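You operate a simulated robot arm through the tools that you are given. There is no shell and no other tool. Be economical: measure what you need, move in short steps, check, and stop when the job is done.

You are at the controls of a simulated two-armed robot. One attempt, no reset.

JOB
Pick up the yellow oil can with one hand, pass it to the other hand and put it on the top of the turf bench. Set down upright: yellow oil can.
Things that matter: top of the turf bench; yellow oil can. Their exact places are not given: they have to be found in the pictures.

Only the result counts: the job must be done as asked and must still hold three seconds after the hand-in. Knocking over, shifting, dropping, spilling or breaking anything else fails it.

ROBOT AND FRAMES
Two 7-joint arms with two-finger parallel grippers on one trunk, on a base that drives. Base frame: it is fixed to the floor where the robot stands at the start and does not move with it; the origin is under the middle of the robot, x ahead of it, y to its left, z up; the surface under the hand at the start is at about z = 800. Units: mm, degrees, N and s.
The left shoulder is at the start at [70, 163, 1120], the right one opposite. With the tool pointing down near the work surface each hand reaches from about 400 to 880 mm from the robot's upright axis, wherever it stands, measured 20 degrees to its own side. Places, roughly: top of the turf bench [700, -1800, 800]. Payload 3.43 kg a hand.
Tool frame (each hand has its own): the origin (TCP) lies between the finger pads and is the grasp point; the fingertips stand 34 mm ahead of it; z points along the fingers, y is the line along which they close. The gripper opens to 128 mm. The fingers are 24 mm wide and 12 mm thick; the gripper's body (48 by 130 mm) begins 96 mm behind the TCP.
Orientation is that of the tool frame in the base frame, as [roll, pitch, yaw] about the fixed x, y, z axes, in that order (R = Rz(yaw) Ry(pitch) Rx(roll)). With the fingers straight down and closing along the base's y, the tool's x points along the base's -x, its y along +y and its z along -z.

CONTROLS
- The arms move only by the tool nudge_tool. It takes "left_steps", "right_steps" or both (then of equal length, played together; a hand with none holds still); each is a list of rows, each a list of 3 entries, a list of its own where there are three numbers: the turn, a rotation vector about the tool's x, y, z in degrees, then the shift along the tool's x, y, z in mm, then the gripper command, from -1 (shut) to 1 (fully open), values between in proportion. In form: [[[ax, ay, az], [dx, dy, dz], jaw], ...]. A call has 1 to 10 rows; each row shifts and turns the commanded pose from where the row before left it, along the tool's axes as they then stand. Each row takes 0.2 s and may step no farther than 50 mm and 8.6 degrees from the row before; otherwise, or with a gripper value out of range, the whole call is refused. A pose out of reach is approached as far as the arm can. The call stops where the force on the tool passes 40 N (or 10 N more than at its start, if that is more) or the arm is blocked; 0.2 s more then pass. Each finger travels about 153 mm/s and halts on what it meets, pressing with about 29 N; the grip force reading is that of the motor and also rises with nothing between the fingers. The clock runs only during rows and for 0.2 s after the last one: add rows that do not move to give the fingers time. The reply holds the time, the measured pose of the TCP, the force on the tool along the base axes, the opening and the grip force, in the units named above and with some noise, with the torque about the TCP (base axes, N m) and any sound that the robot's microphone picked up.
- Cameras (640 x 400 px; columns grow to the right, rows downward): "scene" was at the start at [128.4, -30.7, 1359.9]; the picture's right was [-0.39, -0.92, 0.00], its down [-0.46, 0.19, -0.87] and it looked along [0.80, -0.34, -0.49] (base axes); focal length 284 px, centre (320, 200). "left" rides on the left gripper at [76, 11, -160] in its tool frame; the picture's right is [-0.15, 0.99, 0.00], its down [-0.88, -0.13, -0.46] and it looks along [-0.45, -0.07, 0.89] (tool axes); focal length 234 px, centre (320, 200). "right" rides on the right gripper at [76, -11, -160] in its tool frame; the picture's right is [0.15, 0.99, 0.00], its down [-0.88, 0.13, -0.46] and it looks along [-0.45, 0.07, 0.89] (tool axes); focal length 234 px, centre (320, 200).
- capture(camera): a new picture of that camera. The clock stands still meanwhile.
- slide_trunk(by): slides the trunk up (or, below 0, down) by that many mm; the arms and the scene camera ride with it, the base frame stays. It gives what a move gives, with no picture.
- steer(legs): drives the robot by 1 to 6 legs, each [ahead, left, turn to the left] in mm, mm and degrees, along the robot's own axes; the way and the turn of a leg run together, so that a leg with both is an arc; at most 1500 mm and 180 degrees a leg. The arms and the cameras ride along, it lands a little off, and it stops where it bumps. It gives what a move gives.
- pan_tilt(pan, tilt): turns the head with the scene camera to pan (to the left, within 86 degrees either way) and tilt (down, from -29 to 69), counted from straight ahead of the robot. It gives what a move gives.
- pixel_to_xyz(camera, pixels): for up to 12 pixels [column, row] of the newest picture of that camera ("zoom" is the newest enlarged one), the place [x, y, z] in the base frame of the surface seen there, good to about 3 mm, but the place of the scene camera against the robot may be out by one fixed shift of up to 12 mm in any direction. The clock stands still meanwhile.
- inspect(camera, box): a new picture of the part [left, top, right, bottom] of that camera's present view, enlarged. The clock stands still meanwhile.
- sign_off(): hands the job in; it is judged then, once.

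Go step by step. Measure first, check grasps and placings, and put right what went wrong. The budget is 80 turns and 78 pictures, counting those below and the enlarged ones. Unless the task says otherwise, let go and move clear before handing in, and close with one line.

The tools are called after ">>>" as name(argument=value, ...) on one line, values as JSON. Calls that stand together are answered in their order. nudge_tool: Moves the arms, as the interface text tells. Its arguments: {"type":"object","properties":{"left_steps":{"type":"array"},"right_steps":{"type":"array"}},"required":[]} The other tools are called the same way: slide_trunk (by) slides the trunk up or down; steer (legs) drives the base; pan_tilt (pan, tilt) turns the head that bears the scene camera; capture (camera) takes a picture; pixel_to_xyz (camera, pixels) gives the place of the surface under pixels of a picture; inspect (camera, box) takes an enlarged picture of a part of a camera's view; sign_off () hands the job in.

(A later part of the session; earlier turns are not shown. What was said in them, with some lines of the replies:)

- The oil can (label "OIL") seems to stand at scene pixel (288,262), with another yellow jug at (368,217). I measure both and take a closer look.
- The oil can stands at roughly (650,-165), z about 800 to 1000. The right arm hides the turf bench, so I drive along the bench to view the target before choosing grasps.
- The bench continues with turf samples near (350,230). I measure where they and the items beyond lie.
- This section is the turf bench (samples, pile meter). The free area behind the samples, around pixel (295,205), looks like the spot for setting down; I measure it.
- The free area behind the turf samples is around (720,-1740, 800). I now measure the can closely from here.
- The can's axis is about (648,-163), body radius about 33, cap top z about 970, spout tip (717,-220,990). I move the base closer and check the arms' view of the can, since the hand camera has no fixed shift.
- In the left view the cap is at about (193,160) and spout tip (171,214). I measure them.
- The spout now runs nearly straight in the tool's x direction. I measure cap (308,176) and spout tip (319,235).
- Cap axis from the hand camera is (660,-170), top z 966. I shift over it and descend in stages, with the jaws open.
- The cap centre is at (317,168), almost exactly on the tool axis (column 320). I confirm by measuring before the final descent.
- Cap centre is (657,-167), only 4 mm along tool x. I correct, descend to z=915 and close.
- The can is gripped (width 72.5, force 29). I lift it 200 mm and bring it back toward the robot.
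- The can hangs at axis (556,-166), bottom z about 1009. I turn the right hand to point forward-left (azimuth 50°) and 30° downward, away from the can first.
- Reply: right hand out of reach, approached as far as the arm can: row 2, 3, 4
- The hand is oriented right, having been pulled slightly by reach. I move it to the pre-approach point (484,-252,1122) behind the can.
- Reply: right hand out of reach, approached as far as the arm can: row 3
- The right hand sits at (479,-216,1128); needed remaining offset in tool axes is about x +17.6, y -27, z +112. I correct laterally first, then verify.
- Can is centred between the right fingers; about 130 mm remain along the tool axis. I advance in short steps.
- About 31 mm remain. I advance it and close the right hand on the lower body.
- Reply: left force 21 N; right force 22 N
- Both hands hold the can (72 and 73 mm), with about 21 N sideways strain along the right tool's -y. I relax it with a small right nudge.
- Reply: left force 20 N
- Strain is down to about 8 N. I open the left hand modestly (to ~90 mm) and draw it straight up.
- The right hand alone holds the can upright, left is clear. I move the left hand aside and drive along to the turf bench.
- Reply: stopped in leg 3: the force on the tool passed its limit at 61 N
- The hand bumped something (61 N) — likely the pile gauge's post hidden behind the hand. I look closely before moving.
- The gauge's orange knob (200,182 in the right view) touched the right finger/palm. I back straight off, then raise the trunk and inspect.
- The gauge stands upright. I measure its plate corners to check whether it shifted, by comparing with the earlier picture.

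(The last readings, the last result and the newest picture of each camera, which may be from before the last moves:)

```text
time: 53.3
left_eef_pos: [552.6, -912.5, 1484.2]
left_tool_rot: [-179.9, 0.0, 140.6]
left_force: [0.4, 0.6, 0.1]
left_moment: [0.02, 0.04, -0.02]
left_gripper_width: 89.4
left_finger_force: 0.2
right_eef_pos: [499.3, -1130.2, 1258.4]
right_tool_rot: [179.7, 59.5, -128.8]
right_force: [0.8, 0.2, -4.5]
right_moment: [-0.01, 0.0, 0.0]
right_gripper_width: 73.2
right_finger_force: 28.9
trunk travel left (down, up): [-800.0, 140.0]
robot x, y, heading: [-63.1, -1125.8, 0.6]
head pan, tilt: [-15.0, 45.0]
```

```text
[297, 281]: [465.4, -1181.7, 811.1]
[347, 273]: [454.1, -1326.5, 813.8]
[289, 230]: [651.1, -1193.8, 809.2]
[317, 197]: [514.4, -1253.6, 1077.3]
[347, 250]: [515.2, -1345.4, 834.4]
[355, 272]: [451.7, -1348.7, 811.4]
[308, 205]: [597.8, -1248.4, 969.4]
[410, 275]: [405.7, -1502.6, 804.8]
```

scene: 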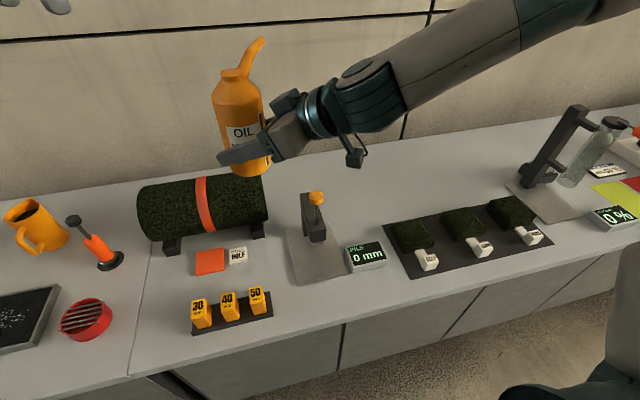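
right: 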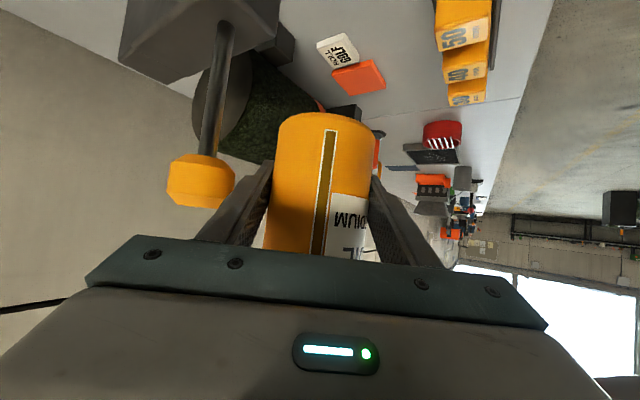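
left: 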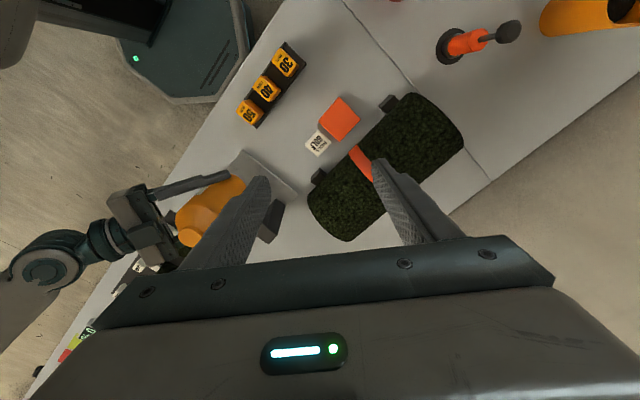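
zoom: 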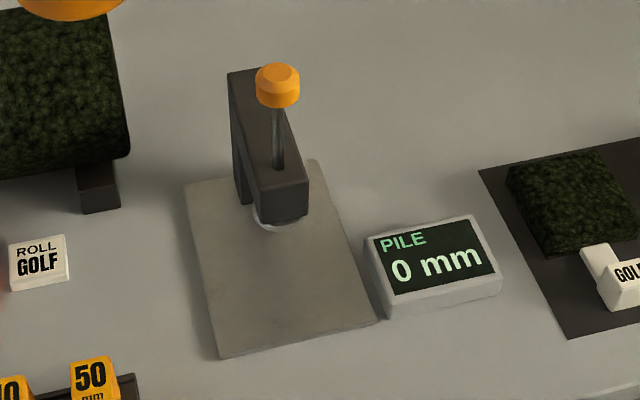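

Plate corners project to about where they were in the earlier picture (predicted (47,315), knob (27,195) vs ~(34,196)), so no clear shift. I drive on with the can raised well clear, then retake the same view to verify.

>>> steer(legs=[[-40, -550, 0]])

>>> slide_trunk(by=-200)

>>> pan_tilt(pan=-10, tilt=35)

>>> capture(camera="scene")

```text
time: 56.4
left_eef_pos: [517.2, -1454.0, 1484.2]
left_tool_rot: [-179.9, 0.0, 140.7]
left_force: [-0.7, -0.4, 0.6]
left_moment: [-0.02, 0.01, -0.01]
left_gripper_width: 89.7
left_finger_force: 0.2
right_eef_pos: [463.6, -1672.3, 1257.7]
right_tool_rot: [179.8, 59.5, -128.9]
right_force: [0.7, -0.1, -4.4]
right_moment: [0.0, 0.01, -0.01]
right_gripper_width: 73.3
right_finger_force: 29.1
trunk travel left (down, up): [-800.0, 140.0]
robot x, y, heading: [-98.9, -1672.9, 0.4]
head pan, tilt: [-15.0, 45.0]
```

```text
time: 58.6
left_eef_pos: [517.3, -1454.7, 1284.9]
left_tool_rot: [-180.0, 0.0, 140.6]
left_force: [0.9, -0.1, 0.2]
left_moment: [-0.03, 0.0, 0.02]
left_gripper_width: 89.3
left_finger_force: 0.1
right_eef_pos: [463.0, -1673.4, 1057.2]
right_tool_rot: [179.7, 59.5, -128.8]
right_force: [0.3, 0.0, -3.7]
right_moment: [-0.02, 0.0, -0.02]
right_gripper_width: 73.1
right_finger_force: 29.4
trunk travel left (down, up): [-600.0, 340.0]
robot x, y, heading: [-96.2, -1671.1, 0.4]
head pan, tilt: [-15.0, 45.0]
```

```text
time: 59.3
left_eef_pos: [516.9, -1455.4, 1284.6]
left_tool_rot: [-179.9, 0.0, 140.6]
left_force: [-1.0, -0.1, 0.3]
left_moment: [0.03, -0.03, 0.02]
left_gripper_width: 89.8
left_finger_force: 0.1
right_eef_pos: [463.5, -1673.0, 1057.1]
right_tool_rot: [179.7, 59.5, -128.9]
right_force: [0.8, 0.7, -3.8]
right_moment: [0.02, -0.03, 0.02]
right_gripper_width: 73.2
right_finger_force: 29.0
trunk travel left (down, up): [-600.0, 340.0]
robot x, y, heading: [-99.9, -1671.0, 0.6]
head pan, tilt: [-10.0, 35.0]
```

```text
46 pictures are left
```

scene: 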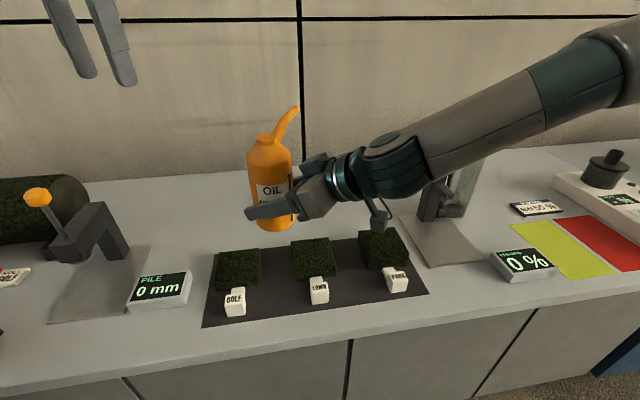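

The view matches the earlier one with a uniform ~3 px shift (knob, plate, display, samples alike), so the gauge is unmoved. I shift the base closer, away from the tall device on the right.

>>> steer(legs=[[100, 110, 0]])

>>> capture(camera="scene")

>>> capture(camera="right")

```text
time: 60.7
left_eef_pos: [614.8, -1344.1, 1285.6]
left_tool_rot: [-180.0, 0.0, 140.6]
left_force: [-0.4, 0.0, 0.5]
left_moment: [0.01, -0.01, 0.03]
left_gripper_width: 89.7
left_finger_force: 0.2
right_eef_pos: [560.3, -1561.5, 1057.9]
right_tool_rot: [179.7, 59.4, -128.7]
right_force: [0.5, -1.0, -4.1]
right_moment: [0.0, 0.0, -0.02]
right_gripper_width: 73.0
right_finger_force: 28.7
trunk travel left (down, up): [-600.0, 340.0]
robot x, y, heading: [-4.0, -1557.4, 0.5]
head pan, tilt: [-10.0, 35.0]
```

```text
45 pictures are left
```

scene: 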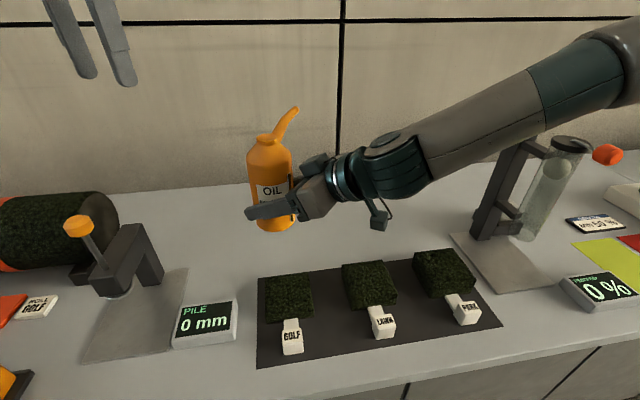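

```text
44 pictures are left
```

right: 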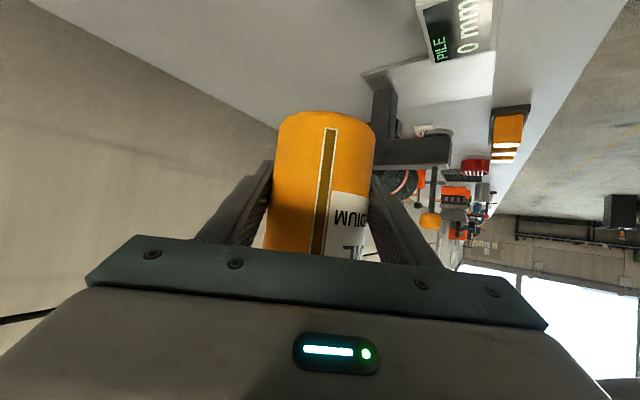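

I measure the forearm, the device's top, and the target table spots to check clearances.

>>> pixel_to_xyz(camera="scene", pixels=[[600, 60], [520, 110], [440, 150], [375, 215], [572, 145], [607, 155], [510, 150], [320, 205], [270, 185], [340, 240], [265, 165], [288, 225]])

```text
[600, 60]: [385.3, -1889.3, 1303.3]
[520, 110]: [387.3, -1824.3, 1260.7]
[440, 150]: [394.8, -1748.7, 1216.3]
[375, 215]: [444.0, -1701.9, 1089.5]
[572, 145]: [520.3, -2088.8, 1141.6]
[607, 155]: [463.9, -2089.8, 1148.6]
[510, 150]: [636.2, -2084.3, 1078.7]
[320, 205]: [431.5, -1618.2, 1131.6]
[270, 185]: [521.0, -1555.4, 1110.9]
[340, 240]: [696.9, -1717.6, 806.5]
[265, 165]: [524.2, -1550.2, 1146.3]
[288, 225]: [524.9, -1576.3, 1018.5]
```

The forearm is high (z 1216–1300) and over 150 mm from the tall device. I move the can forward to about (780,-1590) at this height.

>>> nudge_tool(right_steps=[[[0, 0, 0], [-9.8, -31.5, 16.6], -0.7], [[0, 0, 0], [-9.8, -31.5, 16.6], -0.7], [[0, 0, 0], [-9.8, -31.5, 16.6], -0.7], [[0, 0, 0], [-9.8, -31.5, 16.6], -0.7], [[0, 0, 0], [-9.8, -31.5, 16.6], -0.7], [[0, 0, 0], [-9.8, -31.5, 16.6], -0.7], [[0, 0, 0], [0, 0, 0], -0.7]])

>>> capture(camera="scene")

```text
time: 62.3
left_eef_pos: [615.2, -1342.4, 1284.8]
left_tool_rot: [-179.9, 0.0, 140.6]
left_force: [-0.5, 0.4, -0.2]
left_moment: [0.02, 0.0, -0.04]
left_gripper_width: 89.4
left_finger_force: 0.0
right_eef_pos: [770.3, -1600.8, 1061.2]
right_tool_rot: [179.7, 59.4, -129.0]
right_force: [0.6, 0.2, -4.0]
right_moment: [0.02, 0.03, -0.03]
right_gripper_width: 73.2
right_finger_force: 29.0
right hand out of reach, approached as far as the arm can: row 6
trunk travel left (down, up): [-600.0, 340.0]
robot x, y, heading: [-2.0, -1555.2, 0.3]
head pan, tilt: [-10.0, 35.0]
```

```text
43 pictures are left
```

scene: 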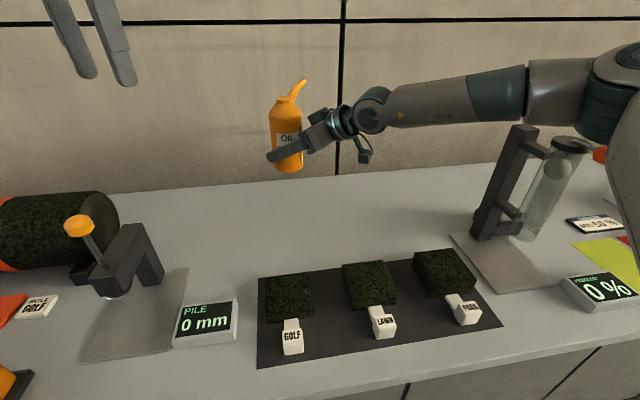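

The hand is at (770,-1601,1061), at reach limit, so I would lower by trunk; I check elbow clearance to the tall device first.

>>> pixel_to_xyz(camera="scene", pixels=[[605, 120], [560, 95], [620, 190], [500, 110], [590, 140], [625, 60], [635, 250], [362, 155], [400, 125], [320, 200]])

```text
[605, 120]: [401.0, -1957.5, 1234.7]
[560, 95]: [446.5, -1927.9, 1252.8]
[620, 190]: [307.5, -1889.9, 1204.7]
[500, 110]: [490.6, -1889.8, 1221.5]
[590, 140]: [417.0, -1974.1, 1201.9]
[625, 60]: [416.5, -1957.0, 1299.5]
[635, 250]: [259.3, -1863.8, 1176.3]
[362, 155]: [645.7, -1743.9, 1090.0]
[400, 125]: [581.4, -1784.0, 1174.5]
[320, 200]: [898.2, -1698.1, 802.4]
```

Elbow edge is near y≈-1990 and the device near -2060; I shift the base 60 mm left for margin, then lower by trunk most of the way.

>>> steer(legs=[[0, 60, 0]])

>>> slide_trunk(by=-150)

>>> capture(camera="scene")

>>> capture(camera="right")

```text
time: 63.3
left_eef_pos: [615.1, -1285.6, 1284.4]
left_tool_rot: [-180.0, 0.0, 140.6]
left_force: [0.0, 0.0, -0.5]
left_moment: [-0.01, -0.01, 0.01]
left_gripper_width: 89.6
left_finger_force: 0.0
right_eef_pos: [769.4, -1543.8, 1059.7]
right_tool_rot: [179.6, 59.6, -129.2]
right_force: [-0.7, -1.2, -3.9]
right_moment: [-0.03, -0.17, 0.0]
right_gripper_width: 73.1
right_finger_force: 29.1
trunk travel left (down, up): [-600.0, 340.0]
robot x, y, heading: [-6.8, -1499.8, 0.5]
head pan, tilt: [-10.0, 35.0]
```

```text
time: 65.0
left_eef_pos: [614.8, -1284.8, 1135.3]
left_tool_rot: [180.0, 0.0, 140.5]
left_force: [0.2, 0.3, 0.6]
left_moment: [0.01, 0.0, -0.03]
left_gripper_width: 89.6
left_finger_force: 0.1
right_eef_pos: [768.5, -1543.2, 911.3]
right_tool_rot: [179.7, 59.6, -129.1]
right_force: [-0.5, 0.5, -4.3]
right_moment: [0.12, 0.16, -0.01]
right_gripper_width: 73.0
right_finger_force: 28.7
trunk travel left (down, up): [-450.0, 490.0]
robot x, y, heading: [-1.9, -1501.1, 0.2]
head pan, tilt: [-10.0, 35.0]
```

```text
42 pictures are left
```

scene: 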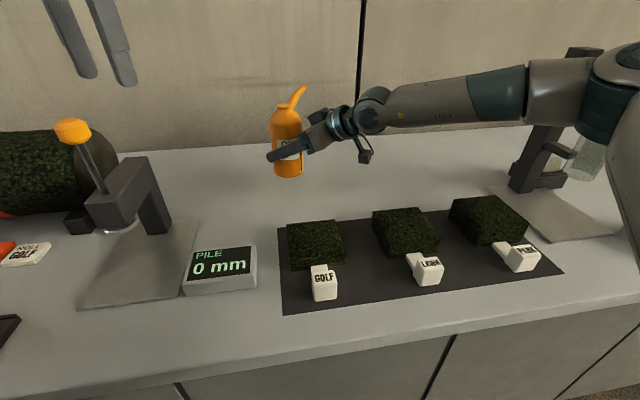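

```text
41 pictures are left
```

right: 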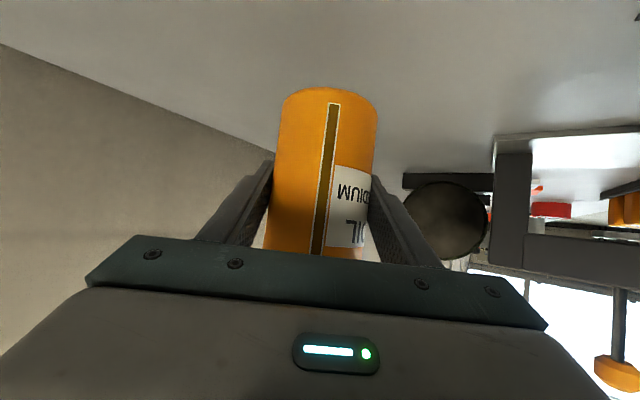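

In the right view the can's bottom edge moved from row 112 to 88, so it may have slipped or tilted in the grip. I raise the left hand away from the gauge and inspect the can.

>>> nudge_tool(left_steps=[[[0, 0, 0], [0, 0, -40], 0.4], [[0, 0, 0], [0, 0, -40], 0.4], [[0, 0, 0], [0, 0, -40], 0.4], [[0, 0, 0], [0, 0, 0], 0.4]])

>>> inspect(camera="scene", box=[240, 70, 400, 190])

>>> pixel_to_xyz(camera="right", pixels=[[300, 95], [325, 90], [355, 93], [288, 130], [330, 130], [368, 130], [300, 220], [330, 240]])

>>> pixel_to_xyz(camera="zoom", pixels=[[190, 170], [190, 200], [190, 250], [190, 300], [190, 400]])

```text
time: 66.0
left_eef_pos: [611.3, -1281.5, 1247.1]
left_tool_rot: [-179.9, 0.3, 140.6]
left_force: [0.7, -0.7, -0.4]
left_moment: [-0.07, -0.02, 0.01]
left_gripper_width: 89.6
left_finger_force: 0.1
left hand out of reach, approached as far as the arm can: row 3
right_eef_pos: [770.0, -1540.1, 908.9]
right_tool_rot: [179.7, 59.3, -128.9]
right_force: [0.1, 1.5, -4.4]
right_moment: [0.1, 0.12, 0.04]
right_gripper_width: 73.3
right_finger_force: 28.6
trunk travel left (down, up): [-450.0, 490.0]
robot x, y, heading: [-4.0, -1499.7, 0.4]
head pan, tilt: [-10.0, 35.0]
```

```text
3.33 times, centred on (320, 130) of scene
```

zoom: 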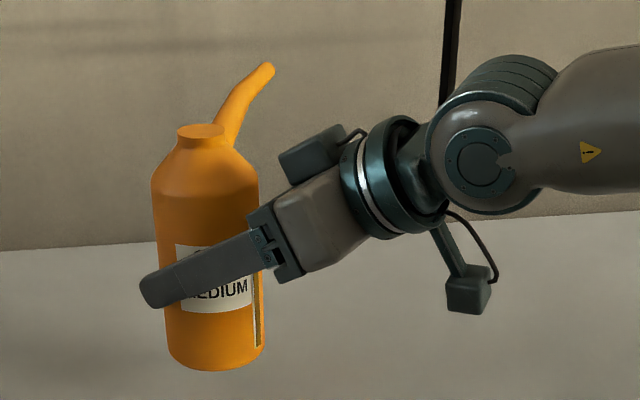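

```text
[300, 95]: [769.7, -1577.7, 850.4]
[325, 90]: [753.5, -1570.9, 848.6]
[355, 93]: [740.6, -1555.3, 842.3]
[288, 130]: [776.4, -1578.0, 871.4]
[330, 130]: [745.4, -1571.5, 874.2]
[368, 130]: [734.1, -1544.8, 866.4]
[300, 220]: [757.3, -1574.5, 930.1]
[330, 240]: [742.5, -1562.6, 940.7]
```

```text
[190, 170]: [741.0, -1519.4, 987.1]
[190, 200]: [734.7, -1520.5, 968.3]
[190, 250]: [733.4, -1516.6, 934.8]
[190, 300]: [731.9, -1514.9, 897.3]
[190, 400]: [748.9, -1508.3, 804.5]
```

The can has slid down about 15 mm in the grip (bottom near z 846) but is still nearly upright. I lower 35 mm and recheck before touching down.

>>> slide_trunk(by=-35)

>>> capture(camera="right")

>>> inspect(camera="scene", box=[240, 70, 400, 190])

```text
time: 66.8
left_eef_pos: [609.1, -1285.1, 1212.3]
left_tool_rot: [179.9, 0.3, 140.7]
left_force: [-0.2, -0.2, -0.5]
left_moment: [-0.01, -0.01, 0.01]
left_gripper_width: 89.7
left_finger_force: 0.2
right_eef_pos: [768.8, -1541.7, 878.0]
right_tool_rot: [179.9, 59.6, -128.9]
right_force: [0.2, 1.3, 6.6]
right_moment: [-0.06, -0.33, -0.08]
right_gripper_width: 73.3
right_finger_force: 29.4
trunk travel left (down, up): [-415.0, 525.0]
robot x, y, heading: [-1.7, -1501.2, 0.2]
head pan, tilt: [-10.0, 35.0]
```

```text
39 pictures are left
```

right: 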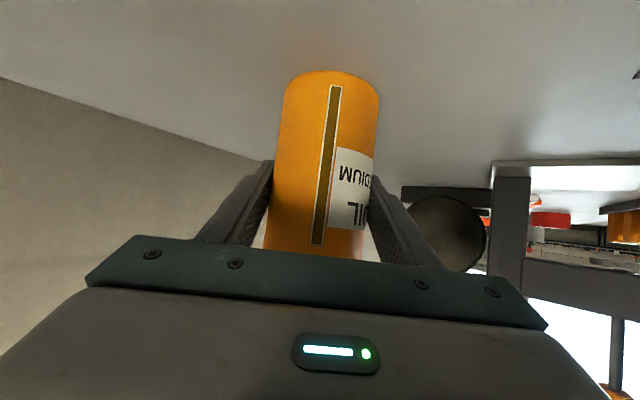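

```text
3.33 times, centred on (320, 130) of scene
```

zoom: 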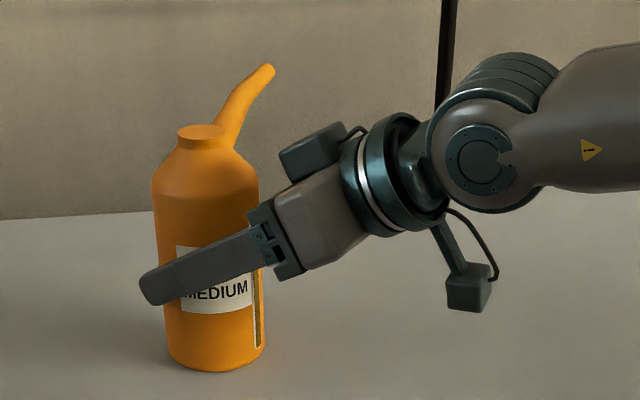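

Force z is now +6.6 N, so the can's base appears to touch the table at TCP z 878. I measure the can's axis to judge tilt.

>>> pixel_to_xyz(camera="right", pixels=[[300, 80], [333, 75], [365, 85], [333, 100], [333, 130], [325, 160], [325, 200], [320, 240], [285, 120], [330, 55]])

>>> pixel_to_xyz(camera="zoom", pixels=[[205, 132], [205, 190], [205, 220], [205, 240], [215, 320], [215, 340], [215, 362], [270, 70], [155, 210], [170, 340], [258, 350], [256, 195]])

```text
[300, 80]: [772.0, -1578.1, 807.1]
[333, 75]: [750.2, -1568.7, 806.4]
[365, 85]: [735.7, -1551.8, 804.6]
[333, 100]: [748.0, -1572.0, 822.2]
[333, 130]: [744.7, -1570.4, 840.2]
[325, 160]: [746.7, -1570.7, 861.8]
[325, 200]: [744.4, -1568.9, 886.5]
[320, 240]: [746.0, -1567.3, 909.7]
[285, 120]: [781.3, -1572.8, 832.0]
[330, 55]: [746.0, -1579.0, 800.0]
```

```text
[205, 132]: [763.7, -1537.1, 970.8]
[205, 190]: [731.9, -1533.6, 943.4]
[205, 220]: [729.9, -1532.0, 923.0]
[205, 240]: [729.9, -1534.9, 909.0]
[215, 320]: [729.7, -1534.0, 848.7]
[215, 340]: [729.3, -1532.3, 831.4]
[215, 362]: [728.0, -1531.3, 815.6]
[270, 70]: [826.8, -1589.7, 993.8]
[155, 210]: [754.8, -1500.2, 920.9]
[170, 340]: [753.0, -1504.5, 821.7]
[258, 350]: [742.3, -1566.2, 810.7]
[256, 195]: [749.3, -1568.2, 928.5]
```

The can stands upright on the bench: base z≈803–806, cap z≈971 as before, front line vertical at x≈729. I open the right hand and back away along the fingers.

>>> nudge_tool(right_steps=[[[0, 0, 0], [0, 0, 0], -0.05], [[0, 0, 0], [0, 0, 0], 0.3], [[0, 0, 0], [0, 0, 0], 0.6], [[0, 0, 0], [0, 0, 0], 0.6], [[0, 0, 0], [0, 0, -15], 0.6], [[0, 0, 0], [0, 0, -30], 0.6], [[0, 0, 0], [0, 0, -30], 0.6], [[0, 0, 0], [0, 0, -30], 0.6], [[0, 0, 0], [0, 0, -30], 0.6], [[0, 0, 0], [0, 0, 0], 0.6]])

>>> capture(camera="scene")

>>> inspect(camera="scene", box=[240, 70, 400, 190])

```text
time: 69.0
left_eef_pos: [609.4, -1284.7, 1213.2]
left_tool_rot: [179.9, 0.2, 140.6]
left_force: [0.0, 0.1, -0.2]
left_moment: [-0.01, 0.03, -0.02]
left_gripper_width: 89.7
left_finger_force: 0.0
right_eef_pos: [696.3, -1633.1, 943.6]
right_tool_rot: [179.8, 59.5, -129.3]
right_force: [-0.2, 0.3, -0.1]
right_moment: [0.03, -0.02, 0.01]
right_gripper_width: 102.3
right_finger_force: 0.0
trunk travel left (down, up): [-415.0, 525.0]
robot x, y, heading: [0.4, -1501.2, 0.5]
head pan, tilt: [-10.0, 35.0]
```

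```text
37 pictures are left
```

scene: 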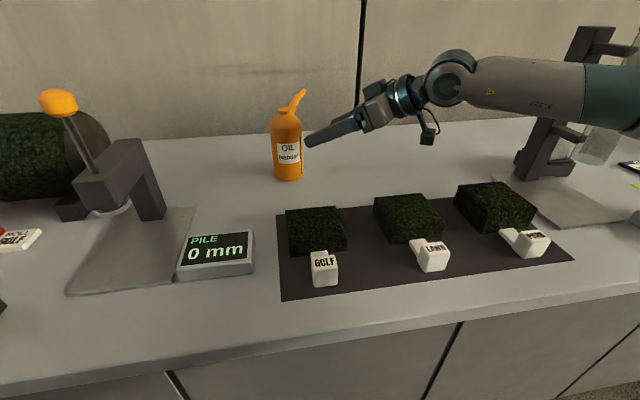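

```text
3.33 times, centred on (320, 130) of scene
```

zoom: 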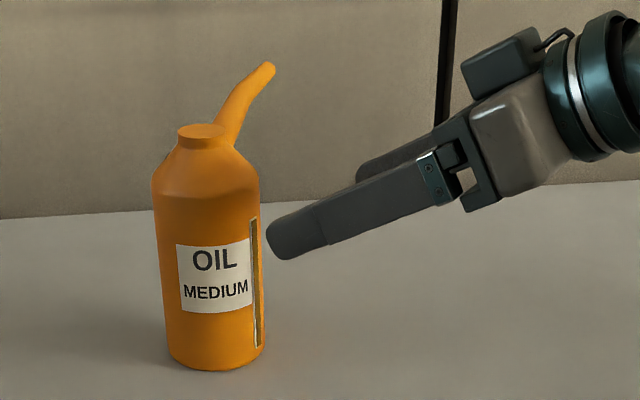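

The can stands free and upright on the turf bench, both hands are clear, and the nearby items are unmoved. I hand in.

>>> sign_off()

```text
The job is handed in.
```

The yellow oil can was picked up with the left hand, passed to the right, and set upright on the turf bench at about (770, -1540). On the way, the right hand bumped the pile gauge's knob at 61 N. Before-and-after pictures showed no visible shift in the gauge.
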